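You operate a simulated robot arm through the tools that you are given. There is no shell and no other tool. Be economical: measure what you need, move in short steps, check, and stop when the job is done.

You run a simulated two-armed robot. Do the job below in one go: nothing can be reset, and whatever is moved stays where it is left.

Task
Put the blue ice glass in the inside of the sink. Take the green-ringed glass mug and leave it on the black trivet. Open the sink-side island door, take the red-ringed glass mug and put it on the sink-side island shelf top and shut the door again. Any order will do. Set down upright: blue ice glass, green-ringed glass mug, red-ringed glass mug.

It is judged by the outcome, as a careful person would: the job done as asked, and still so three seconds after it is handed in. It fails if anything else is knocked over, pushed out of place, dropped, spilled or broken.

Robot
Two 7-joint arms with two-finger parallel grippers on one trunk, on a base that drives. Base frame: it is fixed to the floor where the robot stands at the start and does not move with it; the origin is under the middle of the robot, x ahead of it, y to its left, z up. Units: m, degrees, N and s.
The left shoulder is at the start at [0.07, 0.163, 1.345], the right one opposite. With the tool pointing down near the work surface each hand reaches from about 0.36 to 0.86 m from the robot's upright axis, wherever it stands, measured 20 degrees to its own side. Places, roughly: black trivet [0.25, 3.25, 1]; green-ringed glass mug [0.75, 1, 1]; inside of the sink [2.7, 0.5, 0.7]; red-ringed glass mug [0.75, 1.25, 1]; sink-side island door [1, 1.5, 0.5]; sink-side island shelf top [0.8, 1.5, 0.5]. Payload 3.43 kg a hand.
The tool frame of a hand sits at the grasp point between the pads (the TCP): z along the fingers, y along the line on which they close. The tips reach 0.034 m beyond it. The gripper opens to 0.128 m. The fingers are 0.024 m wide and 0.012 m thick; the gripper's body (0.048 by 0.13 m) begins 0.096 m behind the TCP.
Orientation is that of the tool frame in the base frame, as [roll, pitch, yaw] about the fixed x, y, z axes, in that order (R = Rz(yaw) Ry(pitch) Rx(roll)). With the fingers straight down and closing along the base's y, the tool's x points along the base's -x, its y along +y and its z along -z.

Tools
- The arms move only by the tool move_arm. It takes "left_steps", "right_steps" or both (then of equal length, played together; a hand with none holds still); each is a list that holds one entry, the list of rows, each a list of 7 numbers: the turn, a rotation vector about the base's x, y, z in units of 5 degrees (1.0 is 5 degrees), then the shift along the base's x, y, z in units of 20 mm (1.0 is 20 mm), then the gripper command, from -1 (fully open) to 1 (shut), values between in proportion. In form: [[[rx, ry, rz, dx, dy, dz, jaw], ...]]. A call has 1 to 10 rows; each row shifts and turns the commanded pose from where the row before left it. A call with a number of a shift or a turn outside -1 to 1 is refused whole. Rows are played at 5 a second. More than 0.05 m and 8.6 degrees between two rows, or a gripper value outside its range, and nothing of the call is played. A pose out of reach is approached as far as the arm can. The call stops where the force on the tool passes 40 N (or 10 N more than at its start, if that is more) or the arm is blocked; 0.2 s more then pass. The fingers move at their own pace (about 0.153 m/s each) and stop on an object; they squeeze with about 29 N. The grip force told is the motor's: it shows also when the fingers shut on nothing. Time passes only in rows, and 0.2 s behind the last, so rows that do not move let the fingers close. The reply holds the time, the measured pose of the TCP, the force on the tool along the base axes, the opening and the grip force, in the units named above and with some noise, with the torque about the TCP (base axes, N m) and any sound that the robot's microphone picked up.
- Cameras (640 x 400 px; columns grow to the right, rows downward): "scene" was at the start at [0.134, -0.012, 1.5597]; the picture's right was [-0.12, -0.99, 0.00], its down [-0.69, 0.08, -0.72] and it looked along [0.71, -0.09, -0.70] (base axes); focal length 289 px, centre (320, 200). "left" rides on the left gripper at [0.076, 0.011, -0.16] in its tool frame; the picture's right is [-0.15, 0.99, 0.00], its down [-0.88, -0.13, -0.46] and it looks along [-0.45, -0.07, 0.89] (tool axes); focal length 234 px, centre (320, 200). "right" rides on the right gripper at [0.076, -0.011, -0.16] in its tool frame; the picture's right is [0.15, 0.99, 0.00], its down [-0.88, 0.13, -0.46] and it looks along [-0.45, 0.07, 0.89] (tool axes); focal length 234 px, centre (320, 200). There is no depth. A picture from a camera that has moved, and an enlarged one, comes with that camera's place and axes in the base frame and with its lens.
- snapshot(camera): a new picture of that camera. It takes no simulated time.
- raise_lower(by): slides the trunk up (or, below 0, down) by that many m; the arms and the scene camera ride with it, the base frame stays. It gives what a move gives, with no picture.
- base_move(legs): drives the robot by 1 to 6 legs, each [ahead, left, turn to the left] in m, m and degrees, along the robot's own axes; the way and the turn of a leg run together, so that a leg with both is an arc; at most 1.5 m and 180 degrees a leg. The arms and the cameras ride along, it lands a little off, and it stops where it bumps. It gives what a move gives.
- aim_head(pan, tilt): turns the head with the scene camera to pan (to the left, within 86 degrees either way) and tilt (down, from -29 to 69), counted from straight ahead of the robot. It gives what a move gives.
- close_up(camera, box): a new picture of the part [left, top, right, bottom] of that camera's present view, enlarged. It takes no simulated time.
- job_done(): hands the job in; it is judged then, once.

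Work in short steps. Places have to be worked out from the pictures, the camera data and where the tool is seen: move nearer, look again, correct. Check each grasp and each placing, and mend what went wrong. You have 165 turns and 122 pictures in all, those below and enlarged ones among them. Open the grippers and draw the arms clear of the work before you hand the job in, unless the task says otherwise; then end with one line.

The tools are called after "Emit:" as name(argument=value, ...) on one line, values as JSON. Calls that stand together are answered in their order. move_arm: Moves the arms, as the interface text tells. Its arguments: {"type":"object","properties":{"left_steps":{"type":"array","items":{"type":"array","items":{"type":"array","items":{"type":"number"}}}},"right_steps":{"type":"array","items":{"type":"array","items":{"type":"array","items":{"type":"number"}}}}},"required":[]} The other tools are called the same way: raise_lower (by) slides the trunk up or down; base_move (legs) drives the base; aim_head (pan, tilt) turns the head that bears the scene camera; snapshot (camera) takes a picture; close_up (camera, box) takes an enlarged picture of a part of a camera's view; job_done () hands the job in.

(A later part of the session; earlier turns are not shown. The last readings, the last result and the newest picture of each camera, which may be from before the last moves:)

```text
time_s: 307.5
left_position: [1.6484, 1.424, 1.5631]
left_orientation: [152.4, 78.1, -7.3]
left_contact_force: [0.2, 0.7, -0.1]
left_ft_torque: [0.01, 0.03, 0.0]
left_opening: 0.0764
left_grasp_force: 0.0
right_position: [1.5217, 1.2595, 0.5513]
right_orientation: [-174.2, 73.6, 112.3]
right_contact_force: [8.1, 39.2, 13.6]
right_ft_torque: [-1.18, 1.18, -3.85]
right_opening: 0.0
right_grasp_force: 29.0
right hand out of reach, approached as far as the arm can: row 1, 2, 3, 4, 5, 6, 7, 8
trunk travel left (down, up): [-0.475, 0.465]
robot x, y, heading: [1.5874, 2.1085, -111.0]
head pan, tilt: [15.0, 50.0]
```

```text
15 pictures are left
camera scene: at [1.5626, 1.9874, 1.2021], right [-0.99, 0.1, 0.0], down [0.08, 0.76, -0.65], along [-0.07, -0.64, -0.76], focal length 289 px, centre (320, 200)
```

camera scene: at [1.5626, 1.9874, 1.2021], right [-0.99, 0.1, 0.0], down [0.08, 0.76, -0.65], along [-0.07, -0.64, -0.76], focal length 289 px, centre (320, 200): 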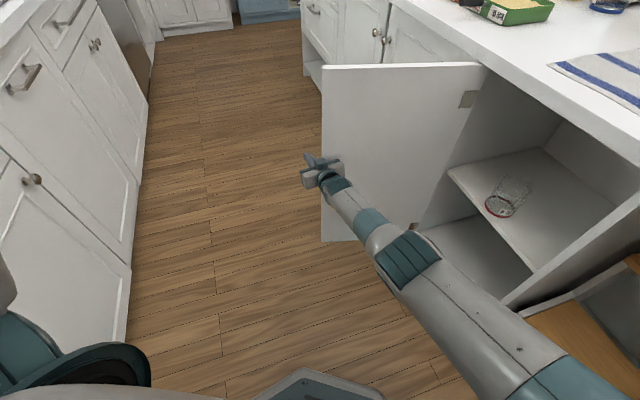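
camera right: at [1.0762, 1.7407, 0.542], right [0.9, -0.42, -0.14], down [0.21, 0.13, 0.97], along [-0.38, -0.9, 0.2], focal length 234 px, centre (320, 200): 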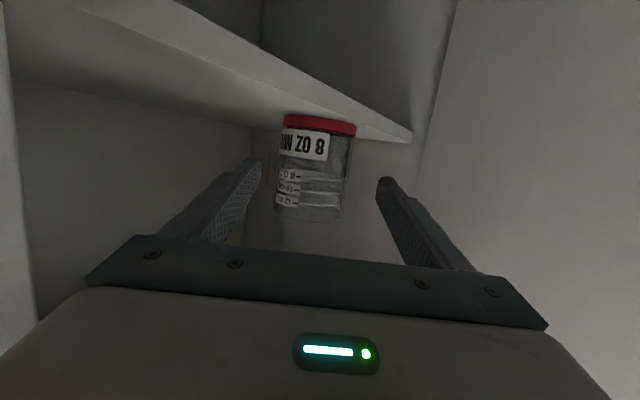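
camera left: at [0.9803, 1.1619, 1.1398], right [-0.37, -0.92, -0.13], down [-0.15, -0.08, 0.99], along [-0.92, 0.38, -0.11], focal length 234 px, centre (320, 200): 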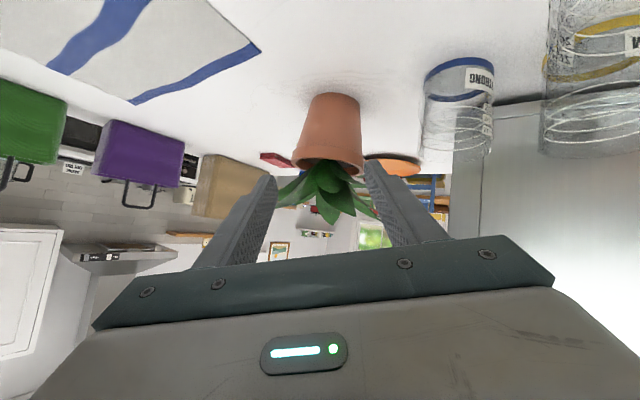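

The hand is hooked on the door edge and has pulled it to about 93°. I relieve it, then grip the door panel's free edge instead, one finger on each side, which allows a controlled close.

Emit:
base_move(legs=[[-0.05, -0.034, 0]])

Emit:
move_arm(right_steps=[[[0, 0, 0, 0.3, 0.4, 0, 1], [0, 0, 0, 0.6, 0.5, 0, 1], [0, 0, 0, 0.6, 0.8, 0, 1], [0, 0, 0, 0.6, 0.8, 0, 1], [0, 0, 0, 0.8, 0.8, 0, 1], [0, 0, 0, 0.8, 0.8, 0, 1], [0, 0, 0, 0.8, 0.8, 0, 1], [0, 0, 0, 0.8, 0.8, 0, 1]]])

Emit:
snapshot(camera="scene")

```text
time_s: 308.5
left_position: [1.6435, 1.4574, 1.5606]
left_orientation: [153.6, 78.1, -5.7]
left_contact_force: [0.0, -0.1, 1.2]
left_ft_torque: [0.0, -0.06, 0.07]
left_opening: 0.0769
left_grasp_force: 0.1
right_position: [1.5156, 1.2958, 0.5491]
right_orientation: [-174.9, 73.4, 112.0]
right_contact_force: [7.8, 0.6, -2.4]
right_ft_torque: [-0.16, -0.07, -0.37]
right_opening: 0.0
right_grasp_force: 29.0
trunk travel left (down, up): [-0.475, 0.465]
robot x, y, heading: [1.578, 2.145, -110.5]
head pan, tilt: [15.0, 50.0]
stopped in leg 1: the force on the tool passed its limit (the readings are from after the stop); the commanded pose is now the measured one
```

```text
time_s: 309.0
left_position: [1.6481, 1.4539, 1.559]
left_orientation: [154.8, 78.2, -4.4]
left_contact_force: [-1.2, -0.8, -0.3]
left_ft_torque: [0.0, 0.0, -0.01]
left_opening: 0.0769
left_grasp_force: 0.1
right_position: [1.5153, 1.2958, 0.5432]
right_orientation: [-170.6, 73.7, 116.5]
right_contact_force: [17.7, 1.0, 5.3]
right_ft_torque: [0.27, 0.22, -0.86]
right_opening: 0.0001
right_grasp_force: 29.1
right hand out of reach, approached as far as the arm can: row 1, 2
trunk travel left (down, up): [-0.475, 0.465]
robot x, y, heading: [1.577, 2.1465, -110.2]
head pan, tilt: [15.0, 50.0]
stopped in row 2 (right hand): the force on the tool passed its limit (the readings are from after the stop); the commanded pose is now the measured one
```

```text
14 pictures are left
camera scene: at [1.5565, 2.0203, 1.2015], right [-1.0, 0.09, 0.0], down [0.07, 0.76, -0.64], along [-0.06, -0.64, -0.77], focal length 289 px, centre (320, 200)
```

scene: 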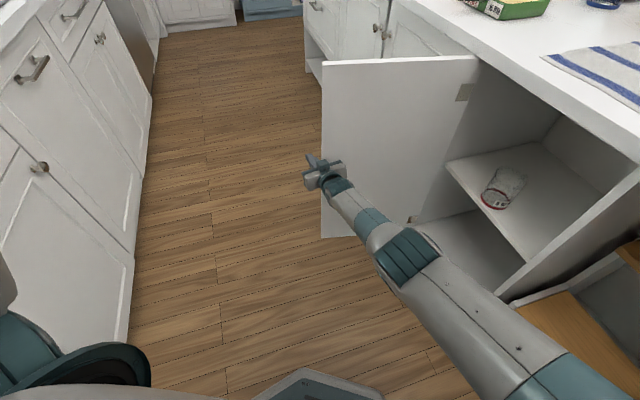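

The finger side is pressed on the door's end edge. I turn the base left to free it, then draw the right hand inward.

Emit:
base_move(legs=[[0, 0, 8]])

Emit:
move_arm(right_steps=[[[0, 0, 0, 0, 0.6, 0.3, 1], [0, 0, 0, 0, 1, 0.3, 1], [0, 0, 0, 0, 1, 0.3, 1], [0, 0, 0, 0, 1, 0, 1], [0, 0, 0, 0, 1, 0, 1]]])

```text
time_s: 310.0
left_position: [1.7439, 1.472, 1.5595]
left_orientation: [154.6, 78.1, 3.5]
left_contact_force: [0.6, -0.2, 1.4]
left_ft_torque: [0.0, 0.0, -0.01]
left_opening: 0.0768
left_grasp_force: 0.0
right_position: [1.6331, 1.296, 0.5412]
right_orientation: [-171.2, 73.5, 123.9]
right_contact_force: [-0.5, 0.4, 0.7]
right_ft_torque: [0.0, 0.05, -0.02]
right_opening: 0.0001
right_grasp_force: 29.0
trunk travel left (down, up): [-0.475, 0.465]
robot x, y, heading: [1.5776, 2.147, -102.0]
head pan, tilt: [15.0, 50.0]
```

```text
time_s: 311.2
left_position: [1.7448, 1.4707, 1.5591]
left_orientation: [154.6, 78.1, 3.7]
left_contact_force: [0.0, 0.3, 0.4]
left_ft_torque: [-0.04, 0.02, -0.02]
left_opening: 0.0766
left_grasp_force: 0.0
right_position: [1.6306, 1.2994, 0.5327]
right_orientation: [-170.9, 73.3, 124.0]
right_contact_force: [-0.4, 0.3, -0.2]
right_ft_torque: [-0.02, -0.02, -0.02]
right_opening: 0.0
right_grasp_force: 28.7
right hand out of reach, approached as far as the arm can: row 1, 2, 3, 4, 5
trunk travel left (down, up): [-0.475, 0.465]
robot x, y, heading: [1.5764, 2.1471, -102.2]
head pan, tilt: [15.0, 50.0]
```

The right elbow has locked straight too. A tool rotation about the elbow's axis (nose up plus yaw left) with the TCP held should bend it in its allowed direction.

Emit:
move_arm(right_steps=[[[-0.7, 0, 0.7, 0, 0, 0, 1], [-0.7, 0, 0.7, 0, 0, 0, 1], [-0.7, 0, 0.7, 0, 0.1, 0, 1], [-0.7, 0, 0.7, 0, 0.2, 0, 1], [-0.7, 0, 0.7, 0, 0.3, 0, 1], [-0.7, 0, 0.7, 0, 0.5, 0, 1], [0, 0, 0, 0, 0.8, 0, 1], [0, 0, 0, 0, 0.8, 0, 1]]])

```text
time_s: 313.0
left_position: [1.7457, 1.4736, 1.5596]
left_orientation: [154.3, 78.1, 3.3]
left_contact_force: [1.0, 0.1, -0.1]
left_ft_torque: [-0.03, 0.02, 0.02]
left_opening: 0.077
left_grasp_force: 0.1
right_position: [1.6669, 1.3698, 0.5726]
right_orientation: [-86.7, 75.4, -132.6]
right_contact_force: [-0.6, 0.2, 0.0]
right_ft_torque: [0.0, 0.01, 0.01]
right_opening: 0.0
right_grasp_force: 29.3
right hand out of reach, approached as far as the arm can: row 1, 2, 3, 4, 6, 7
trunk travel left (down, up): [-0.475, 0.465]
robot x, y, heading: [1.5744, 2.1457, -102.2]
head pan, tilt: [15.0, 50.0]
```

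Two rows were in reach and the hand came in 70 mm. I continue inward.

Emit:
move_arm(right_steps=[[[0, 0, 0, 0, 0.8, 0, 1], [0, 0, 0, 0, 0.8, 0, 1], [0, 0, 0, 0, 0.8, 0, 1], [0, 0, 0, 0, 0.8, 0, 1], [0, 0, 0, 0, 0.8, 0, 1], [0, 0, 0, 0, 0.8, 0, 1]]])

Emit:
snapshot(camera="scene")

```text
time_s: 314.4
left_position: [1.7427, 1.4731, 1.5583]
left_orientation: [154.5, 77.9, 3.5]
left_contact_force: [-0.2, 0.7, 0.4]
left_ft_torque: [-0.02, 0.0, 0.02]
left_opening: 0.0766
left_grasp_force: 0.0
right_position: [1.6422, 1.419, 0.5751]
right_orientation: [-86.9, 76.1, -131.9]
right_contact_force: [0.4, 0.7, 0.0]
right_ft_torque: [0.0, 0.01, -0.06]
right_opening: 0.0001
right_grasp_force: 29.2
right hand out of reach, approached as far as the arm can: row 3, 4, 5, 6
trunk travel left (down, up): [-0.475, 0.465]
robot x, y, heading: [1.579, 2.1456, -102.1]
head pan, tilt: [15.0, 50.0]
```

```text
13 pictures are left
camera scene: at [1.5722, 2.0184, 1.2016], right [-1.0, -0.05, 0.0], down [-0.04, 0.77, -0.64], along [0.03, -0.64, -0.77], focal length 289 px, centre (320, 200)
```

scene: 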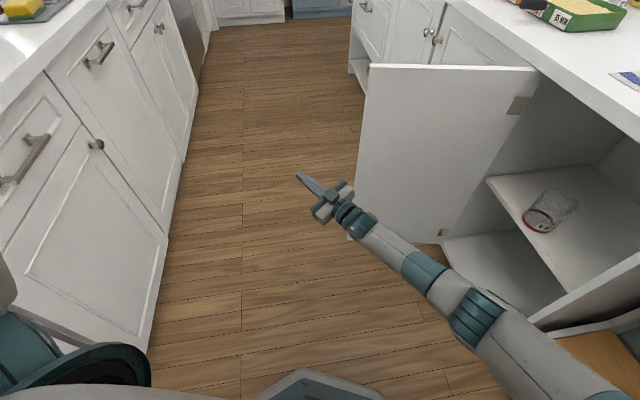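

Still sliding along its limit. I probe several rotation directions in one call, each with a true inward pull, to find which ones bend the elbow.

Emit:
move_arm(right_steps=[[[1, 0, 0, -0.1, 0.3, 0, 1], [1, 0, 0, -0.1, 0.3, 0, 1], [1, 0, 0, -0.1, 0.3, 0, 1], [1, 0, 0, -0.1, 0.3, 0, 1], [1, 0, 0, -0.1, 0.3, 0, 1], [0, 0, -1, -0.1, 0.3, 0, 1], [0, 0, -1, -0.1, 0.3, 0, 1], [0, 0, -1, -0.1, 0.3, 0, 1], [0, 0, -1, -0.1, 0.3, 0, 1], [0, 0, -1, -0.1, 0.3, 0, 1]]])

Emit:
move_arm(right_steps=[[[0, 0, 0, -0.3, 0.9, 0, 1], [0, 0, 0, -0.3, 0.9, 0, 1], [0, 0, 0, -0.3, 0.9, 0, 1]]])

```text
time_s: 316.6
left_position: [1.7432, 1.4714, 1.558]
left_orientation: [154.6, 77.9, 3.7]
left_contact_force: [0.0, 0.0, -0.4]
left_ft_torque: [-0.01, -0.01, 0.0]
left_opening: 0.0768
left_grasp_force: 0.1
right_position: [1.624, 1.4603, 0.5731]
right_orientation: [167.4, 72.8, 111.8]
right_contact_force: [-0.4, -0.2, -0.2]
right_ft_torque: [0.03, 0.01, 0.02]
right_opening: 0.0
right_grasp_force: 29.1
right hand out of reach, approached as far as the arm can: row 8, 9, 10
trunk travel left (down, up): [-0.475, 0.465]
robot x, y, heading: [1.5795, 2.1485, -102.1]
head pan, tilt: [15.0, 50.0]
```

```text
time_s: 317.4
left_position: [1.7428, 1.4721, 1.5584]
left_orientation: [154.6, 78.0, 3.6]
left_contact_force: [-0.7, 0.3, -0.4]
left_ft_torque: [0.03, -0.04, -0.01]
left_opening: 0.0769
left_grasp_force: 0.0
right_position: [1.596, 1.5093, 0.57]
right_orientation: [166.4, 72.9, 111.3]
right_contact_force: [0.1, -0.3, 0.5]
right_ft_torque: [0.01, -0.02, -0.02]
right_opening: 0.0002
right_grasp_force: 28.3
right hand out of reach, approached as far as the arm can: row 2, 3
trunk travel left (down, up): [-0.475, 0.465]
robot x, y, heading: [1.5773, 2.1469, -102.1]
head pan, tilt: [15.0, 50.0]
```

The right arm responds again. The simplest way to shut the door is from its other side: I drive down the aisle past the open door (the base just clears), raise the trunk, then turn round to face it.

Emit:
base_move(legs=[[0.55, 0.27, 0], [0.63, 0.29, 0]])

Emit:
raise_lower(by=0.46)

Emit:
snapshot(camera="scene")

```text
time_s: 320.2
left_position: [1.8621, 0.9898, 1.5628]
left_orientation: [152.9, 78.1, 1.7]
left_contact_force: [-0.3, -0.5, 0.5]
left_ft_torque: [0.03, -0.05, 0.05]
left_opening: 0.0767
left_grasp_force: 0.1
right_position: [1.7449, 1.0533, 0.5583]
right_orientation: [160.5, 71.6, 107.3]
right_contact_force: [-0.3, -0.7, 0.7]
right_ft_torque: [-0.05, 0.03, 0.01]
right_opening: 0.0
right_grasp_force: 28.7
trunk travel left (down, up): [-0.475, 0.465]
robot x, y, heading: [1.7034, 1.6646, -102.5]
head pan, tilt: [15.0, 50.0]
stopped in leg 1: the robot was blocked; the commanded pose is now the measured one
```

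```text
refused: 0.46 is not a number from -0.4 to 0.4
```

```text
12 pictures are left
camera scene: at [1.6953, 1.536, 1.2019], right [-1.0, -0.04, 0.0], down [-0.03, 0.76, -0.64], along [0.03, -0.64, -0.77], focal length 289 px, centre (320, 200)
```

scene: 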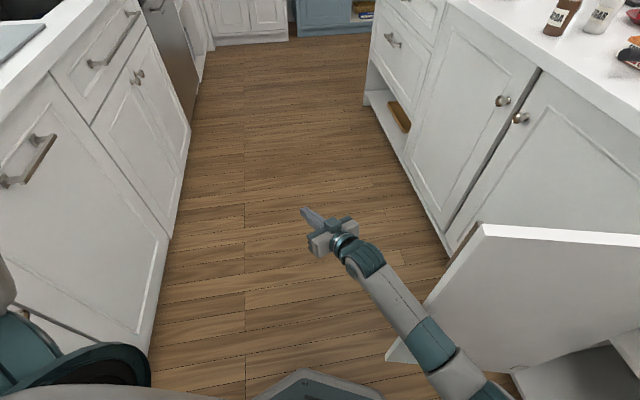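

The arm caught the door edge. I raise the trunk so the arm clears the door top, then carry on.

Emit:
raise_lower(by=0.4)

Emit:
raise_lower(by=0.06)

Emit:
base_move(legs=[[0.3, 0.14, 0], [0.45, 0.2, 0]])

Emit:
snapshot(camera="scene")

```text
time_s: 324.0
left_position: [1.8627, 0.9868, 1.9609]
left_orientation: [153.4, 78.2, 2.1]
left_contact_force: [0.4, 0.0, -0.4]
left_ft_torque: [0.01, 0.0, -0.03]
left_opening: 0.0769
left_grasp_force: 0.1
right_position: [1.7396, 1.0497, 0.9545]
right_orientation: [161.1, 71.3, 107.6]
right_contact_force: [0.1, -0.1, 0.3]
right_ft_torque: [0.01, 0.01, -0.01]
right_opening: 0.0
right_grasp_force: 28.4
trunk travel left (down, up): [-0.875, 0.065]
robot x, y, heading: [1.6991, 1.6624, -102.8]
head pan, tilt: [15.0, 50.0]
```

```text
time_s: 325.0
left_position: [1.8626, 0.9858, 2.0201]
left_orientation: [153.4, 78.1, 1.9]
left_contact_force: [0.0, 0.6, -0.7]
left_ft_torque: [0.01, 0.02, 0.01]
left_opening: 0.0768
left_grasp_force: 0.1
right_position: [1.7394, 1.0492, 1.0143]
right_orientation: [161.3, 71.4, 107.6]
right_contact_force: [-0.6, 1.3, 0.5]
right_ft_torque: [0.01, 0.01, 0.0]
right_opening: 0.0
right_grasp_force: 29.0
trunk travel left (down, up): [-0.935, 0.005]
robot x, y, heading: [1.6999, 1.6595, -102.6]
head pan, tilt: [15.0, 50.0]
```

```text
time_s: 327.4
left_position: [1.9343, 0.6587, 2.0179]
left_orientation: [154.1, 78.2, 1.9]
left_contact_force: [-0.1, -0.1, -0.7]
left_ft_torque: [-0.03, 0.01, -0.05]
left_opening: 0.0769
left_grasp_force: 0.0
right_position: [1.8136, 0.7252, 1.0135]
right_orientation: [161.1, 71.2, 106.6]
right_contact_force: [0.3, -0.4, 0.3]
right_ft_torque: [-0.01, -0.02, 0.01]
right_opening: 0.0
right_grasp_force: 29.3
trunk travel left (down, up): [-0.935, 0.005]
robot x, y, heading: [1.7787, 1.3408, -103.4]
head pan, tilt: [15.0, 50.0]
stopped in leg 2: the robot was blocked; the commanded pose is now the measured one
```

```text
11 pictures are left
camera scene: at [1.7763, 1.2088, 1.6612], right [-1.0, -0.03, 0.0], down [-0.02, 0.77, -0.64], along [0.02, -0.64, -0.77], focal length 289 px, centre (320, 200)
```

scene: 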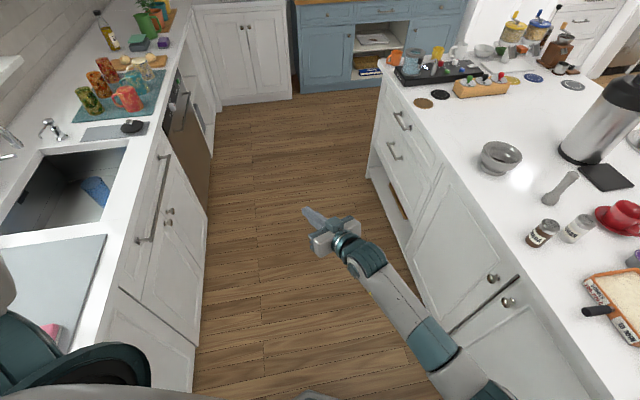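

I'm past much of the door. The base seems to have brushed something on the counter side, so I go on slightly away from it.

Emit:
base_move(legs=[[0.3, 0.04, 0], [0.25, 0.08, 0]])

Emit:
aim_head(pan=-86, tilt=50)

Emit:
snapshot(camera="scene")

```text
time_s: 330.9
left_position: [1.9253, 0.1077, 2.0231]
left_orientation: [152.7, 78.2, 0.6]
left_contact_force: [-0.5, 0.5, 0.2]
left_ft_torque: [0.01, 0.0, 0.02]
left_opening: 0.0769
left_grasp_force: 0.1
right_position: [1.8038, 0.1678, 1.0165]
right_orientation: [161.3, 71.6, 107.0]
right_contact_force: [0.3, -0.7, 0.8]
right_ft_torque: [-0.01, 0.02, 0.02]
right_opening: 0.0
right_grasp_force: 28.7
trunk travel left (down, up): [-0.935, 0.005]
robot x, y, heading: [1.772, 0.7769, -103.2]
head pan, tilt: [15.0, 50.0]
```

```text
time_s: 332.7
left_position: [1.9268, 0.1037, 2.0217]
left_orientation: [152.9, 78.3, 1.1]
left_contact_force: [0.1, 0.2, -0.1]
left_ft_torque: [-0.02, -0.01, 0.02]
left_opening: 0.0767
left_grasp_force: 0.1
right_position: [1.8055, 0.1656, 1.0162]
right_orientation: [161.1, 71.4, 107.0]
right_contact_force: [0.7, -0.3, -0.6]
right_ft_torque: [0.02, 0.02, -0.03]
right_opening: 0.0
right_grasp_force: 29.3
trunk travel left (down, up): [-0.935, 0.005]
robot x, y, heading: [1.7731, 0.7813, -103.2]
head pan, tilt: [-85.9, 50.0]
```

```text
10 pictures are left
camera scene: at [1.6862, 0.7398, 1.6616], right [0.16, 0.99, 0.0], down [0.76, -0.12, -0.64], along [-0.63, 0.1, -0.77], focal length 289 px, centre (320, 200)
```

scene: 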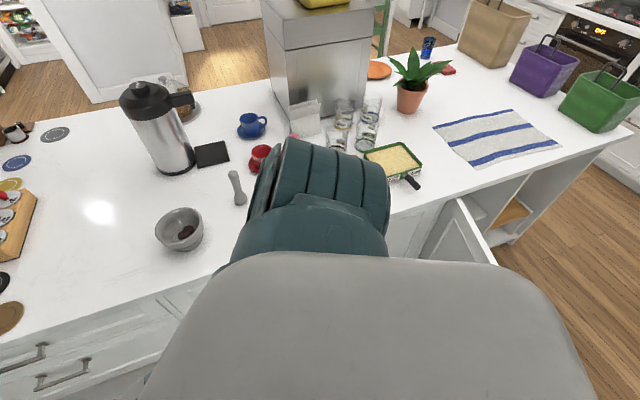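

I'm past the door on its outer side. I back slightly toward the sink, turn right to face the door diagonally with the hand high, then lower.

Emit:
base_move(legs=[[-0.05, 0.1, 0], [0, 0, -109]])

Emit:
aim_head(pan=0, tilt=50)

Emit:
raise_lower(by=-0.38)

Emit:
snapshot(camera="scene")

```text
time_s: 338.6
left_position: [1.1933, 0.8924, 2.0216]
left_orientation: [153.0, 78.2, -109.3]
left_contact_force: [-0.1, 0.1, -0.1]
left_ft_torque: [0.01, 0.01, -0.07]
left_opening: 0.0768
left_grasp_force: 0.1
right_position: [1.2969, 0.986, 1.0155]
right_orientation: [161.2, 71.2, -3.3]
right_contact_force: [0.6, 0.5, 0.3]
right_ft_torque: [-0.02, 0.02, -0.03]
right_opening: 0.0
right_grasp_force: 29.3
trunk travel left (down, up): [-0.935, 0.005]
robot x, y, heading: [1.8815, 0.8077, 146.5]
head pan, tilt: [-85.9, 50.0]
```

```text
time_s: 340.1
left_position: [1.194, 0.8939, 2.0221]
left_orientation: [153.1, 78.3, -109.2]
left_contact_force: [-0.2, 0.3, -0.1]
left_ft_torque: [0.03, -0.01, 0.03]
left_opening: 0.0768
left_grasp_force: 0.0
right_position: [1.2964, 0.987, 1.0148]
right_orientation: [161.2, 71.2, -3.4]
right_contact_force: [-0.1, 1.0, -0.3]
right_ft_torque: [-0.01, 0.01, 0.0]
right_opening: 0.0
right_grasp_force: 29.2
trunk travel left (down, up): [-0.935, 0.005]
robot x, y, heading: [1.8809, 0.801, 146.6]
head pan, tilt: [0.0, 50.0]
```

```text
time_s: 343.8
left_position: [1.1947, 0.8928, 1.6413]
left_orientation: [153.1, 78.1, -109.3]
left_contact_force: [0.7, 0.5, -0.4]
left_ft_torque: [0.01, -0.01, 0.0]
left_opening: 0.0766
left_grasp_force: 0.1
right_position: [1.2973, 0.9863, 0.6358]
right_orientation: [161.2, 71.4, -3.3]
right_contact_force: [0.3, -0.5, 0.1]
right_ft_torque: [0.0, 0.01, 0.0]
right_opening: 0.0
right_grasp_force: 28.6
trunk travel left (down, up): [-0.555, 0.385]
robot x, y, heading: [1.8802, 0.8092, 146.4]
head pan, tilt: [0.0, 50.0]
```

```text
9 pictures are left
camera scene: at [1.7783, 0.8723, 1.2816], right [0.55, 0.83, 0.0], down [0.64, -0.42, -0.64], along [-0.54, 0.36, -0.77], focal length 289 px, centre (320, 200)
```

scene: 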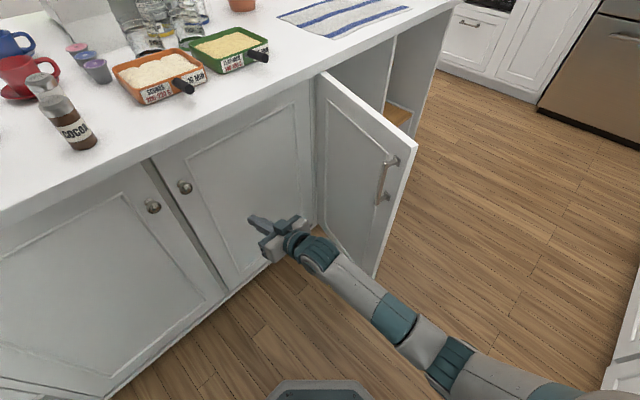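

The hand is now outside the door with a clear push. I drive along the island so the hand swings the door shut.

Emit:
base_move(legs=[[0.254, -0.24, 0], [0.16, -0.15, 0]])

Emit:
snapshot(camera="scene")

```text
time_s: 347.4
left_position: [1.0639, 1.4471, 1.6406]
left_orientation: [153.1, 78.3, -109.3]
left_contact_force: [-0.1, 0.5, 0.2]
left_ft_torque: [0.01, 0.01, -0.02]
left_opening: 0.0767
left_grasp_force: 0.0
right_position: [1.1659, 1.5394, 0.6347]
right_orientation: [161.2, 71.3, -3.5]
right_contact_force: [0.3, -0.2, -0.3]
right_ft_torque: [0.02, 0.0, -0.02]
right_opening: 0.0004
right_grasp_force: 28.9
trunk travel left (down, up): [-0.555, 0.385]
robot x, y, heading: [1.7533, 1.3611, 146.0]
head pan, tilt: [0.0, 50.0]
```

```text
8 pictures are left
camera scene: at [1.6475, 1.4248, 1.2815], right [0.55, 0.83, 0.0], down [0.64, -0.42, -0.64], along [-0.53, 0.36, -0.77], focal length 289 px, centre (320, 200)
```

scene: 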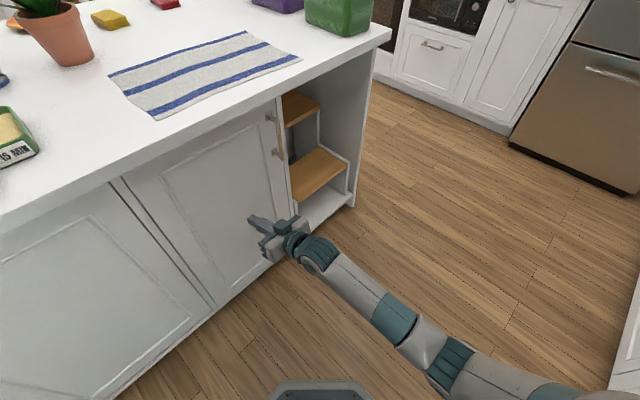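

The door has swung shut, or very nearly. I press it home by driving gently toward it.

Emit:
base_move(legs=[[0.083, 0.087, 0]])

Emit:
close_up(camera="scene", box=[60, 60, 380, 260])

```text
time_s: 348.6
left_position: [0.9643, 1.426, 1.6392]
left_orientation: [153.8, 78.3, -108.4]
left_contact_force: [-1.0, -0.5, 0.1]
left_ft_torque: [0.04, -0.01, -0.03]
left_opening: 0.0766
left_grasp_force: 0.0
right_position: [1.0716, 1.5192, 0.6331]
right_orientation: [161.2, 71.3, -3.5]
right_contact_force: [-0.2, -0.2, 0.2]
right_ft_torque: [0.01, -0.01, -0.01]
right_opening: 0.0
right_grasp_force: 29.0
trunk travel left (down, up): [-0.555, 0.385]
robot x, y, heading: [1.6536, 1.3348, 146.0]
head pan, tilt: [0.0, 50.0]
stopped in leg 1: the force on the tool passed its limit (the readings are from after the stop); the commanded pose is now the measured one
```

```text
2.00 times, centred on (220, 160) of scene
camera zoom: at [1.55, 1.4028, 1.2814], right [0.56, 0.83, 0.0], down [0.64, -0.43, -0.64], along [-0.53, 0.36, -0.77], focal length 578 px, centre (520, 280)
```

zoom: 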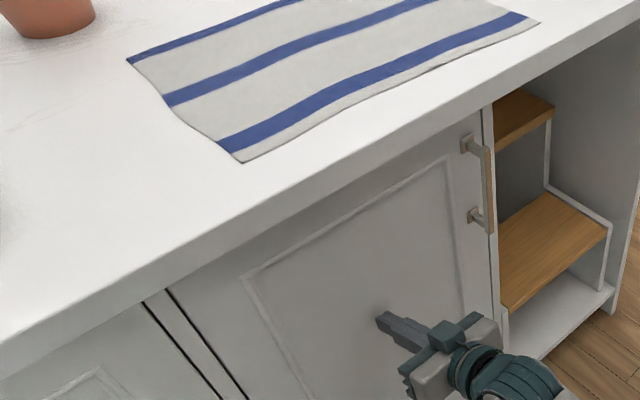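

The door is flush and shut. Now for the green mug: I back off, raise the trunk, turn to face the island and strafe to the mug's side.

Emit:
base_move(legs=[[-0.082, -0.088, 0]])

Emit:
raise_lower(by=0.38)

Emit:
base_move(legs=[[0, 0, 47], [0, 0.28, 0]])

Emit:
move_arm(right_steps=[[[-0.22, 0, 0, 0, 0, 1, -0.6], [0, 0, 0, 0, 0, 1, -0.6], [0, 0, 0, 0, 0, 1, -0.6], [0, 0, 0, 0, 0, 1, -0.6], [0, 0, 0, 0, 0, 1, -0.6], [0, 0, 0, 0, 0, 1, -0.6], [0, 0, 0, 0, 0, 1, -0.6], [0, 0, 0, 0, 0, 1, -0.6]]])

```text
time_s: 349.8
left_position: [1.0817, 1.4539, 1.6408]
left_orientation: [153.7, 78.2, -108.8]
left_contact_force: [0.6, 0.2, 0.4]
left_ft_torque: [0.02, 0.0, 0.04]
left_opening: 0.077
left_grasp_force: 0.0
right_position: [1.1903, 1.5475, 0.6341]
right_orientation: [161.0, 71.3, -3.5]
right_contact_force: [0.3, -0.4, 0.2]
right_ft_torque: [0.01, -0.04, 0.0]
right_opening: 0.0003
right_grasp_force: 29.4
trunk travel left (down, up): [-0.555, 0.385]
robot x, y, heading: [1.7718, 1.3598, 146.0]
head pan, tilt: [0.0, 50.0]
```

```text
time_s: 353.5
left_position: [1.082, 1.4555, 2.0203]
left_orientation: [153.6, 78.1, -108.7]
left_contact_force: [0.0, 0.1, -0.5]
left_ft_torque: [0.01, 0.0, -0.02]
left_opening: 0.0769
left_grasp_force: 0.0
right_position: [1.1892, 1.5484, 1.015]
right_orientation: [161.0, 71.3, -3.5]
right_contact_force: [0.1, -0.1, 0.9]
right_ft_torque: [-0.02, 0.02, 0.01]
right_opening: 0.0
right_grasp_force: 29.0
trunk travel left (down, up): [-0.935, 0.005]
robot x, y, heading: [1.7695, 1.36, 145.9]
head pan, tilt: [0.0, 50.0]
```

```text
time_s: 357.6
left_position: [1.299, 0.649, 2.0202]
left_orientation: [153.6, 78.1, -61.8]
left_contact_force: [-0.2, 0.8, 0.9]
left_ft_torque: [0.0, 0.03, 0.04]
left_opening: 0.0769
left_grasp_force: 0.0
right_position: [1.3036, 0.7876, 1.0153]
right_orientation: [160.9, 71.4, 43.3]
right_contact_force: [-0.5, 0.8, 0.5]
right_ft_torque: [0.01, -0.02, -0.01]
right_opening: 0.0001
right_grasp_force: 28.9
trunk travel left (down, up): [-0.935, 0.005]
robot x, y, heading: [1.8368, 1.0888, -166.7]
head pan, tilt: [0.0, 50.0]
```

```text
time_s: 359.4
left_position: [1.2992, 0.644, 2.0206]
left_orientation: [153.7, 78.3, -61.6]
left_contact_force: [0.1, 1.0, -0.3]
left_ft_torque: [-0.04, -0.03, -0.01]
left_opening: 0.0768
left_grasp_force: 0.1
right_position: [1.3045, 0.7855, 1.1751]
right_orientation: [158.6, 72.1, 41.1]
right_contact_force: [0.0, -0.8, -0.3]
right_ft_torque: [0.01, 0.0, 0.03]
right_opening: 0.1023
right_grasp_force: 0.0
trunk travel left (down, up): [-0.935, 0.005]
robot x, y, heading: [1.8362, 1.0861, -166.6]
head pan, tilt: [0.0, 50.0]
```

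The right arm is fully responsive again. I level the roll, tilt the tool down to 45°, yaw it to the grasp heading that worked before, and drive up to the island.

Emit:
move_arm(right_steps=[[[0.29, 0.575, 0.19, 0, 0, 0, -0.6], [0.29, 0.575, 0.19, 0, 0, 0, -0.6], [0.848, -0.423, 0, 0, 0, 0.3, -0.6], [0.848, -0.423, 0, 0, 0, 0.3, -0.6], [0.848, -0.423, 0, 0, 0, 0.3, -0.6], [0.848, -0.423, 0, 0, 0, 0, -0.6], [0.848, -0.423, 0, 0, 0, 0, -0.6], [0.848, -0.423, 0, 0, 0, 0, -0.6]]])

Emit:
move_arm(right_steps=[[[0, 0, -0.87, 0, 0.3, 0, -0.6], [0, 0, -0.87, 0, 0.3, 0, -0.6], [0, 0, -0.87, 0, 0.3, 0, -0.6], [0, 0, -0.87, 0, 0.3, 0, -0.6], [0, 0, -0.87, 0, 0.3, 0, -0.6], [0, 0, -0.87, 0, 0.3, 0, -0.6], [0, 0, -0.87, 0, 0.3, 0, -0.6]]])

Emit:
base_move(legs=[[0.23, 0, 0]])

```text
time_s: 361.2
left_position: [1.2998, 0.6426, 2.0202]
left_orientation: [153.8, 78.2, -61.5]
left_contact_force: [-0.7, -0.3, 0.8]
left_ft_torque: [0.02, -0.02, -0.04]
left_opening: 0.0766
left_grasp_force: 0.1
right_position: [1.3044, 0.7874, 1.1919]
right_orientation: [179.8, 44.7, 63.5]
right_contact_force: [0.1, 0.3, -0.2]
right_ft_torque: [-0.01, 0.0, 0.01]
right_opening: 0.1025
right_grasp_force: 0.0
trunk travel left (down, up): [-0.935, 0.005]
robot x, y, heading: [1.8402, 1.088, -166.7]
head pan, tilt: [0.0, 50.0]
```

```text
time_s: 362.8
left_position: [1.3006, 0.6444, 2.0195]
left_orientation: [153.8, 78.2, -61.6]
left_contact_force: [0.7, 0.7, -0.2]
left_ft_torque: [-0.02, -0.01, -0.05]
left_opening: 0.0768
left_grasp_force: 0.1
right_position: [1.3045, 0.8285, 1.1922]
right_orientation: [179.9, 44.8, 33.0]
right_contact_force: [-0.8, 0.6, 1.1]
right_ft_torque: [-0.05, 0.01, 0.02]
right_opening: 0.1023
right_grasp_force: 0.0
trunk travel left (down, up): [-0.935, 0.005]
robot x, y, heading: [1.838, 1.086, -166.8]
head pan, tilt: [0.0, 50.0]
```

```text
time_s: 364.5
left_position: [1.0841, 0.5902, 2.0228]
left_orientation: [152.4, 78.3, -62.6]
left_contact_force: [0.7, 0.0, 0.2]
left_ft_torque: [-0.03, -0.01, 0.05]
left_opening: 0.0767
left_grasp_force: 0.0
right_position: [1.0847, 0.7734, 1.1939]
right_orientation: [-180.0, 45.1, 33.4]
right_contact_force: [0.1, 0.0, -0.3]
right_ft_torque: [-0.03, 0.02, -0.04]
right_opening: 0.1025
right_grasp_force: 0.1
trunk travel left (down, up): [-0.935, 0.005]
robot x, y, heading: [1.6107, 1.0334, -166.2]
head pan, tilt: [0.0, 50.0]
```

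The tool is at 45° and on heading. I move across above the counter to the green mug's pre-grasp point and check the mug.

Emit:
move_arm(right_steps=[[[0, 0, 0, -0.5, 1, 0, -0.6], [0, 0, 0, -0.5, 1, 0, -0.6], [0, 0, 0, -0.5, 1, 0, -0.6], [0, 0, 0, -0.5, 1, 0, -0.6], [0, 0, 0, -0.5, 1, 0, -0.6], [0, 0, 0, -0.5, 1, 0, -0.6], [0, 0, 0, -0.5, 1, 0, -0.6], [0, 0, 0, -0.5, 1, 0, -0.6], [0, 0, 0, -0.5, 1, 0, -0.6], [0, 0, 0, -0.5, 1, 0, -0.6]]])

Emit:
move_arm(right_steps=[[[0, 0, 0, -0.53, 1, -0.4, -0.6], [0, 0, 0, -0.53, 1, -0.4, -0.6], [0, 0, 0, -0.53, 1, -0.4, -0.6], [0, 0, 0, -0.53, 1, -0.4, -0.6], [0, 0, 0, -0.53, 1, -0.4, -0.6], [0, 0, 0, -0.53, 1, -0.4, -0.6], [0, 0, 0, -0.53, 1, -0.4, -0.6], [0, 0, 0, 0, 0.2, -0.4, -0.6]]])

Emit:
aim_head(pan=-10, tilt=45)

Emit:
close_up(camera="scene", box=[240, 100, 480, 250])

Emit:
snapshot(camera="right")

```text
time_s: 366.7
left_position: [1.0752, 0.5901, 2.0216]
left_orientation: [153.3, 78.2, -61.6]
left_contact_force: [-0.3, 1.2, -0.4]
left_ft_torque: [-0.03, -0.01, 0.03]
left_opening: 0.0767
left_grasp_force: 0.0
right_position: [0.9808, 0.9732, 1.1923]
right_orientation: [179.9, 44.9, 33.3]
right_contact_force: [-0.1, 0.1, 0.3]
right_ft_torque: [0.02, 0.0, 0.01]
right_opening: 0.1025
right_grasp_force: 0.1
trunk travel left (down, up): [-0.935, 0.005]
robot x, y, heading: [1.6098, 1.0331, -166.4]
head pan, tilt: [0.0, 50.0]
```

```text
time_s: 368.5
left_position: [1.0774, 0.5893, 2.0219]
left_orientation: [153.4, 78.2, -61.8]
left_contact_force: [0.3, -0.2, -0.7]
left_ft_torque: [0.05, -0.02, 0.0]
left_opening: 0.0767
left_grasp_force: 0.1
right_position: [0.9046, 1.1169, 1.129]
right_orientation: [179.8, 44.9, 33.3]
right_contact_force: [0.0, 0.9, -0.4]
right_ft_torque: [0.04, 0.03, -0.01]
right_opening: 0.1022
right_grasp_force: 0.1
trunk travel left (down, up): [-0.935, 0.005]
robot x, y, heading: [1.612, 1.0319, -166.5]
head pan, tilt: [0.0, 50.0]
```

```text
time_s: 369.2
left_position: [1.0766, 0.5887, 2.0207]
left_orientation: [153.4, 78.3, -61.7]
left_contact_force: [0.0, 0.5, 0.6]
left_ft_torque: [0.04, 0.01, 0.03]
left_opening: 0.0766
left_grasp_force: 0.1
right_position: [0.9043, 1.1159, 1.1283]
right_orientation: [179.9, 44.9, 33.3]
right_contact_force: [0.2, 0.8, 0.4]
right_ft_torque: [-0.01, 0.01, 0.03]
right_opening: 0.1022
right_grasp_force: 0.1
trunk travel left (down, up): [-0.935, 0.005]
robot x, y, heading: [1.6085, 1.0349, -166.7]
head pan, tilt: [-10.0, 45.0]
```

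```text
2.67 times, centred on (360, 175) of scene
camera zoom: at [1.4828, 1.014, 1.6684], right [-0.06, 1.0, 0.0], down [0.71, 0.04, -0.71], along [-0.71, -0.04, -0.71], focal length 770 px, centre (213, 267)
```

zoom: 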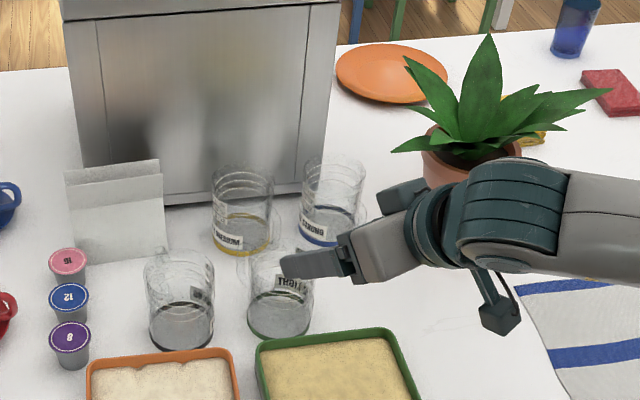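

```text
5 pictures are left
camera right: at [1.0376, 1.2173, 1.1883], right [0.63, -0.77, -0.1], down [-0.18, -0.27, 0.94], along [-0.75, -0.58, -0.31], focal length 234 px, centre (320, 200)
```

right: 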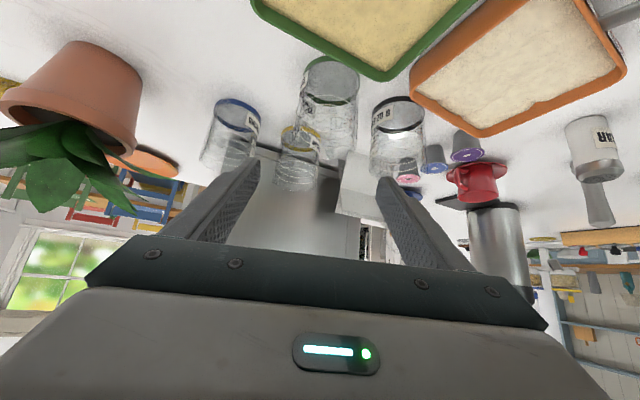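

The green mug is where I measured it, at (0.82, 1.059). I advance along the tool axis and close.

Emit:
move_arm(right_steps=[[[0, 0, 0, -0.602, -0.406, -0.916, -0.6], [0, 0, 0, -0.602, -0.406, -0.916, -0.6], [0, 0, 0, -0.602, -0.406, -0.916, -0.6], [0, 0, 0, -0.602, -0.406, -0.916, -0.6], [0, 0, 0, -0.602, -0.406, -0.916, -0.6], [0, 0, 0, -0.602, -0.406, -0.916, -0.6], [0, 0, 0, -0.602, -0.406, -0.916, -0.6]]])

Emit:
move_arm(right_steps=[[[0, 0, 0, 0, 0, 0, 0.2], [0, 0, 0, 0, 0, 0, 0.6], [0, 0, 0, 0, 0, 0, 1], [0, 0, 0, 0, 0, 0, 1], [0, 0, 0, 0, 0, 0, 1], [0, 0, 0, 0, 0, 0.5, 1], [0, 0, 0, 0, 0, 0.5, 1], [0, 0, 0, 0, 0, 1, 1], [0, 0, 0, 0, 0, 1, 1], [0, 0, 0, 0, 0, 1, 1]]])

Emit:
move_arm(right_steps=[[[0, 0, 0, 0, 0, 1, 1], [0, 0, 0, 0, 0, 1, 1], [0, 0, 0, 0, 0, 1, 1], [0, 0, 0, 0, 0, 1, 1], [0, 0, 0, 0, 0, 1, 1], [0, 0, 0, 0.5, 0, 1, 1], [0, 0, 0, 1, 0.2, 1, 1], [0, 0, 0, 1, 0.2, 1, 1], [0, 0, 0, 1, 0.2, 1, 1], [0, 0, 0, 1, 0.2, 1, 1]]])

```text
time_s: 370.9
left_position: [1.076, 0.5873, 2.0199]
left_orientation: [153.5, 78.2, -61.6]
left_contact_force: [0.3, 0.1, 0.2]
left_ft_torque: [0.01, -0.03, -0.01]
left_opening: 0.0768
left_grasp_force: 0.1
right_position: [0.8217, 1.0607, 0.9982]
right_orientation: [179.9, 44.9, 33.3]
right_contact_force: [-0.1, 0.3, -0.7]
right_ft_torque: [0.01, -0.01, -0.01]
right_opening: 0.1026
right_grasp_force: 0.0
trunk travel left (down, up): [-0.935, 0.005]
robot x, y, heading: [1.6099, 1.0328, -166.4]
head pan, tilt: [-10.0, 45.0]
```

```text
time_s: 373.1
left_position: [1.0769, 0.5888, 2.0201]
left_orientation: [153.4, 78.3, -61.6]
left_contact_force: [0.4, -0.3, -0.5]
left_ft_torque: [0.01, -0.03, 0.0]
left_opening: 0.0771
left_grasp_force: 0.1
right_position: [0.8222, 1.0596, 1.0795]
right_orientation: [179.9, 44.9, 33.2]
right_contact_force: [0.3, -0.2, -1.4]
right_ft_torque: [0.04, 0.01, -0.03]
right_opening: 0.0826
right_grasp_force: 28.8
trunk travel left (down, up): [-0.935, 0.005]
robot x, y, heading: [1.6136, 1.035, -166.6]
head pan, tilt: [-10.0, 45.0]
```

```text
time_s: 375.2
left_position: [1.0771, 0.5887, 2.0217]
left_orientation: [153.2, 78.1, -61.8]
left_contact_force: [-0.3, -0.3, -0.9]
left_ft_torque: [-0.02, 0.0, 0.01]
left_opening: 0.0767
left_grasp_force: 0.0
right_position: [0.913, 1.0757, 1.282]
right_orientation: [179.9, 44.9, 33.3]
right_contact_force: [0.6, -0.4, -0.9]
right_ft_torque: [0.01, -0.01, 0.01]
right_opening: 0.0829
right_grasp_force: 29.0
trunk travel left (down, up): [-0.935, 0.005]
robot x, y, heading: [1.6144, 1.0323, -166.3]
head pan, tilt: [-10.0, 45.0]
```

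The green mug is held (opening 0.083). I drive out of the aisle and round the island's end toward the hob counter.

Emit:
base_move(legs=[[-0.15, 0, 0], [0, -0.86, 0], [0, -0.86, 0], [0.7, 0, 0], [0, 0, -45]])

Emit:
aim_head(pan=0, tilt=40)

Emit:
snapshot(camera="scene")

```text
time_s: 390.4
left_position: [-0.016, 2.6448, 2.0217]
left_orientation: [153.3, 78.3, -106.9]
left_contact_force: [-0.2, -0.1, 0.9]
left_ft_torque: [0.03, 0.0, 0.0]
left_opening: 0.0767
left_grasp_force: 0.1
right_position: [0.2104, 3.1059, 1.2807]
right_orientation: [-180.0, 44.9, -11.8]
right_contact_force: [-0.5, -0.2, -1.0]
right_ft_torque: [0.0, -0.01, 0.01]
right_opening: 0.0827
right_grasp_force: 28.9
trunk travel left (down, up): [-0.935, 0.005]
robot x, y, heading: [0.6774, 2.5797, 148.4]
head pan, tilt: [-10.0, 45.0]
```

```text
time_s: 391.2
left_position: [-0.0175, 2.6456, 2.0208]
left_orientation: [153.4, 78.3, -106.8]
left_contact_force: [-0.2, -0.3, 0.3]
left_ft_torque: [-0.01, 0.02, 0.01]
left_opening: 0.0766
left_grasp_force: 0.0
right_position: [0.2103, 3.1063, 1.282]
right_orientation: [179.9, 44.9, -11.9]
right_contact_force: [-0.2, -0.7, -0.8]
right_ft_torque: [0.04, -0.01, 0.01]
right_opening: 0.0823
right_grasp_force: 29.1
trunk travel left (down, up): [-0.935, 0.005]
robot x, y, heading: [0.6771, 2.5826, 148.4]
head pan, tilt: [0.0, 40.0]
```

```text
4 pictures are left
camera scene: at [0.5609, 2.6495, 1.6757], right [0.52, 0.85, 0.0], down [0.55, -0.34, -0.77], along [-0.65, 0.4, -0.64], focal length 289 px, centre (320, 200)
```

scene: 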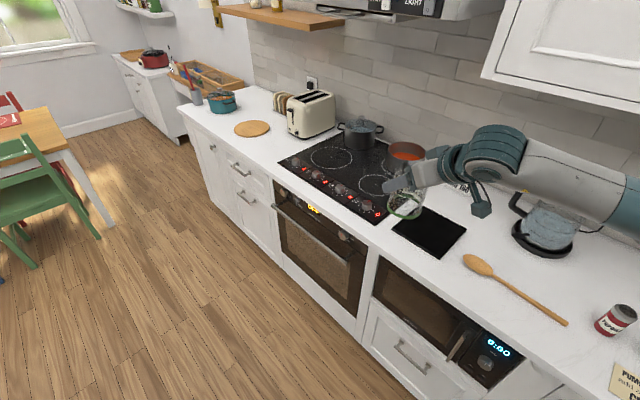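

The black trivet's centre triangulates to (0.153, 3.36). I shift the base a little closer, then bring the mug above the trivet.

Emit:
base_move(legs=[[0.04, -0.06, 0]])

Emit:
move_arm(right_steps=[[[0, 0, 0, -0.35, 0.96, -0.5, 1], [0, 0, 0, -0.35, 0.96, -0.5, 1], [0, 0, 0, -0.35, 0.96, -0.5, 1], [0, 0, 0, -0.35, 0.96, -0.5, 1], [0, 0, 0, -0.35, 0.96, -0.5, 1], [0, 0, 0, -0.35, 0.96, -0.5, 1], [0, 0, 0, -0.35, 0.96, -0.5, 1], [0, 0, 0, -0.35, 0.96, -0.5, 1], [0, 0, 0, -0.2, 0.5, -0.5, 1]]])

```text
time_s: 392.2
left_position: [-0.0199, 2.6957, 2.0228]
left_orientation: [152.1, 78.9, -107.8]
left_contact_force: [-0.5, -2.3, -0.2]
left_ft_torque: [0.04, 0.0, -0.06]
left_opening: 0.0766
left_grasp_force: 0.1
right_position: [0.2073, 3.1639, 1.286]
right_orientation: [-179.4, 45.0, -11.1]
right_contact_force: [1.2, -0.4, -0.6]
right_ft_torque: [0.05, -0.05, -0.1]
right_opening: 0.0824
right_grasp_force: 28.9
trunk travel left (down, up): [-0.935, 0.005]
robot x, y, heading: [0.6708, 2.6513, 148.5]
head pan, tilt: [0.0, 40.0]
```

```text
time_s: 394.2
left_position: [-0.0202, 2.7123, 2.0214]
left_orientation: [153.1, 78.4, -106.9]
left_contact_force: [-0.7, -0.3, -0.2]
left_ft_torque: [-0.04, 0.0, 0.04]
left_opening: 0.0767
left_grasp_force: 0.1
right_position: [0.1472, 3.3377, 1.1904]
right_orientation: [179.9, 44.9, -11.4]
right_contact_force: [-0.4, -0.4, -1.4]
right_ft_torque: [0.01, 0.0, -0.01]
right_opening: 0.0827
right_grasp_force: 29.1
trunk travel left (down, up): [-0.935, 0.005]
robot x, y, heading: [0.67, 2.6497, 148.5]
head pan, tilt: [0.0, 40.0]
```

Nearly above the trivet. I make the last small shift, lower to about 30 mm above, and check by picture.

Emit:
move_arm(right_steps=[[[0, 0, 0, 0.25, 1, -1, 1], [0, 0, 0, 0, 0, -1, 1], [0, 0, 0, 0, 0, -1, 1], [0, 0, 0, 0, 0, -1, 1], [0, 0, 0, 0, 0, -1, 1], [0, 0, 0, 0, 0, -1, 1], [0, 0, 0, 0, 0, -1, 1], [0, 0, 0, 0, 0, -0.5, 1]]])

Emit:
close_up(camera="scene", box=[340, 130, 580, 280])

```text
time_s: 396.0
left_position: [-0.0209, 2.7143, 2.0208]
left_orientation: [153.1, 78.4, -106.8]
left_contact_force: [-0.3, 0.0, 0.4]
left_ft_torque: [0.0, 0.04, -0.01]
left_opening: 0.0768
left_grasp_force: 0.1
right_position: [0.1507, 3.3584, 1.039]
right_orientation: [179.8, 44.9, -11.6]
right_contact_force: [0.1, -0.2, -1.5]
right_ft_torque: [0.0, 0.02, 0.01]
right_opening: 0.0828
right_grasp_force: 29.0
trunk travel left (down, up): [-0.935, 0.005]
robot x, y, heading: [0.6712, 2.6556, 148.7]
head pan, tilt: [0.0, 40.0]
```

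```text
2.67 times, centred on (460, 205) of scene
camera zoom: at [0.5578, 2.7213, 1.6757], right [0.52, 0.85, 0.0], down [0.55, -0.34, -0.77], along [-0.65, 0.4, -0.64], focal length 770 px, centre (-53, 187)
```

zoom: 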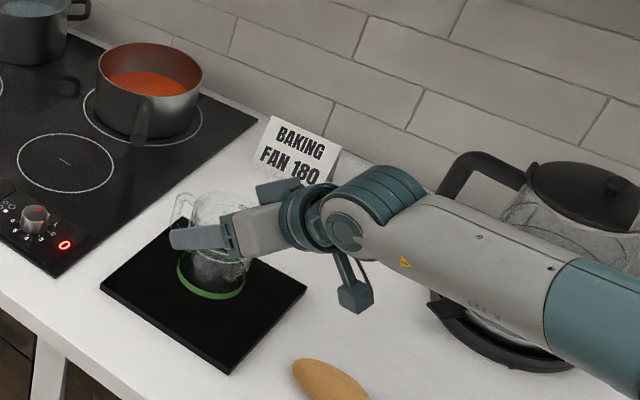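

The mug is centred over the trivet. I lower in small steps to contact.

Emit:
move_arm(right_steps=[[[0, 0, 0, 0, 0, -0.5, 1], [0, 0, 0, 0, 0, -0.25, 1], [0, 0, 0, 0, 0, -0.25, 1], [0, 0, 0, 0, 0, 0, 1]]])

Emit:
move_arm(right_steps=[[[0, 0, 0, 0, 0, -0.2, 1], [0, 0, 0, 0, 0, -0.2, 1], [0, 0, 0, 0, 0, 0, 1]]])

```text
time_s: 397.0
left_position: [-0.0198, 2.7134, 2.0215]
left_orientation: [153.0, 78.4, -106.9]
left_contact_force: [0.7, -0.8, 0.2]
left_ft_torque: [-0.04, 0.01, 0.04]
left_opening: 0.0767
left_grasp_force: 0.0
right_position: [0.1509, 3.3602, 1.0196]
right_orientation: [179.9, 44.8, -11.6]
right_contact_force: [-0.3, 0.1, -1.2]
right_ft_torque: [0.02, -0.01, 0.02]
right_opening: 0.0825
right_grasp_force: 28.9
trunk travel left (down, up): [-0.935, 0.005]
robot x, y, heading: [0.6704, 2.6525, 148.6]
head pan, tilt: [0.0, 40.0]
```

```text
time_s: 397.8
left_position: [-0.0213, 2.7131, 2.0209]
left_orientation: [153.0, 78.4, -106.9]
left_contact_force: [-1.1, -0.4, 0.0]
left_ft_torque: [0.0, 0.0, -0.02]
left_opening: 0.0768
left_grasp_force: 0.2
right_position: [0.1516, 3.3577, 1.0122]
right_orientation: [179.9, 44.9, -11.6]
right_contact_force: [-0.2, 0.6, -0.6]
right_ft_torque: [-0.03, 0.0, -0.04]
right_opening: 0.0826
right_grasp_force: 28.7
trunk travel left (down, up): [-0.935, 0.005]
robot x, y, heading: [0.6705, 2.6476, 148.9]
head pan, tilt: [0.0, 40.0]
```

Still no contact at z 1.012. Another small step.

Emit:
move_arm(right_steps=[[[0, 0, 0, 0, 0, -0.15, 1], [0, 0, 0, 0, 0, -0.15, 1], [0, 0, 0, 0, 0, 0, 1]]])

```text
time_s: 398.6
left_position: [-0.0192, 2.7111, 2.0235]
left_orientation: [152.7, 78.4, -107.1]
left_contact_force: [-0.2, 0.6, -0.6]
left_ft_torque: [0.01, -0.01, 0.02]
left_opening: 0.077
left_grasp_force: 0.2
right_position: [0.1515, 3.3584, 1.0098]
right_orientation: [180.0, 45.1, -11.5]
right_contact_force: [0.7, 1.2, 11.6]
right_ft_torque: [0.28, -0.12, -0.01]
right_opening: 0.0824
right_grasp_force: 29.5
trunk travel left (down, up): [-0.935, 0.005]
robot x, y, heading: [0.6704, 2.6545, 148.6]
head pan, tilt: [0.0, 40.0]
```

Contact: the mug stands on the trivet. I release, retreat along the tool axis, and check.

Emit:
move_arm(right_steps=[[[0, 0, 0, 0, 0, 0.05, 1], [0, 0, 0, 0, 0, 0, 0], [0, 0, 0, 0, 0, 0, -0.6], [0, 0, 0, 0, 0, 0, -0.6], [0, 0, 0, 0.69, -0.14, 0.71, -0.6], [0, 0, 0, 0.69, -0.14, 0.71, -0.6], [0, 0, 0, 0.69, -0.14, 0.71, -0.6], [0, 0, 0, 0.69, -0.14, 0.71, -0.6], [0, 0, 0, 0.69, -0.14, 0.71, -0.6], [0, 0, 0, 0.69, -0.14, 0.71, -0.6]]])

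Emit:
move_arm(right_steps=[[[0, 0, 0, 0, -0.3, 1, -1], [0, 0, 0, 0, -0.3, 1, -1], [0, 0, 0, 0, -0.3, 1, -1], [0, 0, 0, 0, -0.3, 1, -1], [0, 0, 0, 0, -1, 1, -1], [0, 0, 0, 0, -1, 0, -1], [0, 0, 0, 0, -1, 0, -1], [0, 0, 0, 0, -1, 0, -1], [0, 0, 0, 0, -1, 0, -1], [0, 0, 0, 0, -1, 0, -1]]])

Emit:
snapshot(camera="scene")

```text
time_s: 400.8
left_position: [-0.0179, 2.7131, 2.022]
left_orientation: [152.8, 78.3, -107.1]
left_contact_force: [0.1, -0.2, 0.0]
left_ft_torque: [0.02, -0.03, 0.01]
left_opening: 0.0768
left_grasp_force: 0.1
right_position: [0.2362, 3.3424, 1.0959]
right_orientation: [179.9, 45.1, -11.6]
right_contact_force: [-0.7, -0.3, -0.6]
right_ft_torque: [0.0, 0.0, 0.03]
right_opening: 0.1026
right_grasp_force: 0.0
trunk travel left (down, up): [-0.935, 0.005]
robot x, y, heading: [0.6739, 2.6525, 148.3]
head pan, tilt: [0.0, 40.0]
```

```text
time_s: 403.0
left_position: [-0.0206, 2.7124, 2.0213]
left_orientation: [153.1, 78.4, -106.9]
left_contact_force: [-0.1, 0.3, 0.4]
left_ft_torque: [0.0, 0.02, -0.02]
left_opening: 0.0768
left_grasp_force: 0.1
right_position: [0.2351, 3.1986, 1.194]
right_orientation: [180.0, 44.9, -11.6]
right_contact_force: [0.5, 0.1, -0.2]
right_ft_torque: [-0.01, -0.05, 0.01]
right_opening: 0.1284
right_grasp_force: 0.2
trunk travel left (down, up): [-0.935, 0.005]
robot x, y, heading: [0.6719, 2.6527, 148.5]
head pan, tilt: [0.0, 40.0]
```

```text
2 pictures are left
camera scene: at [0.5576, 2.7204, 1.6757], right [0.52, 0.85, 0.0], down [0.55, -0.33, -0.77], along [-0.65, 0.4, -0.64], focal length 289 px, centre (320, 200)
```

scene: 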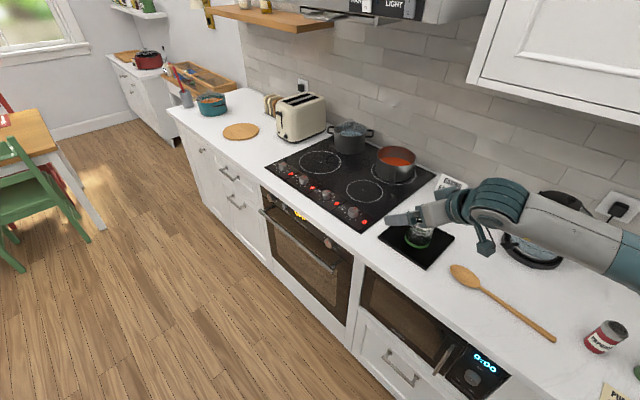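

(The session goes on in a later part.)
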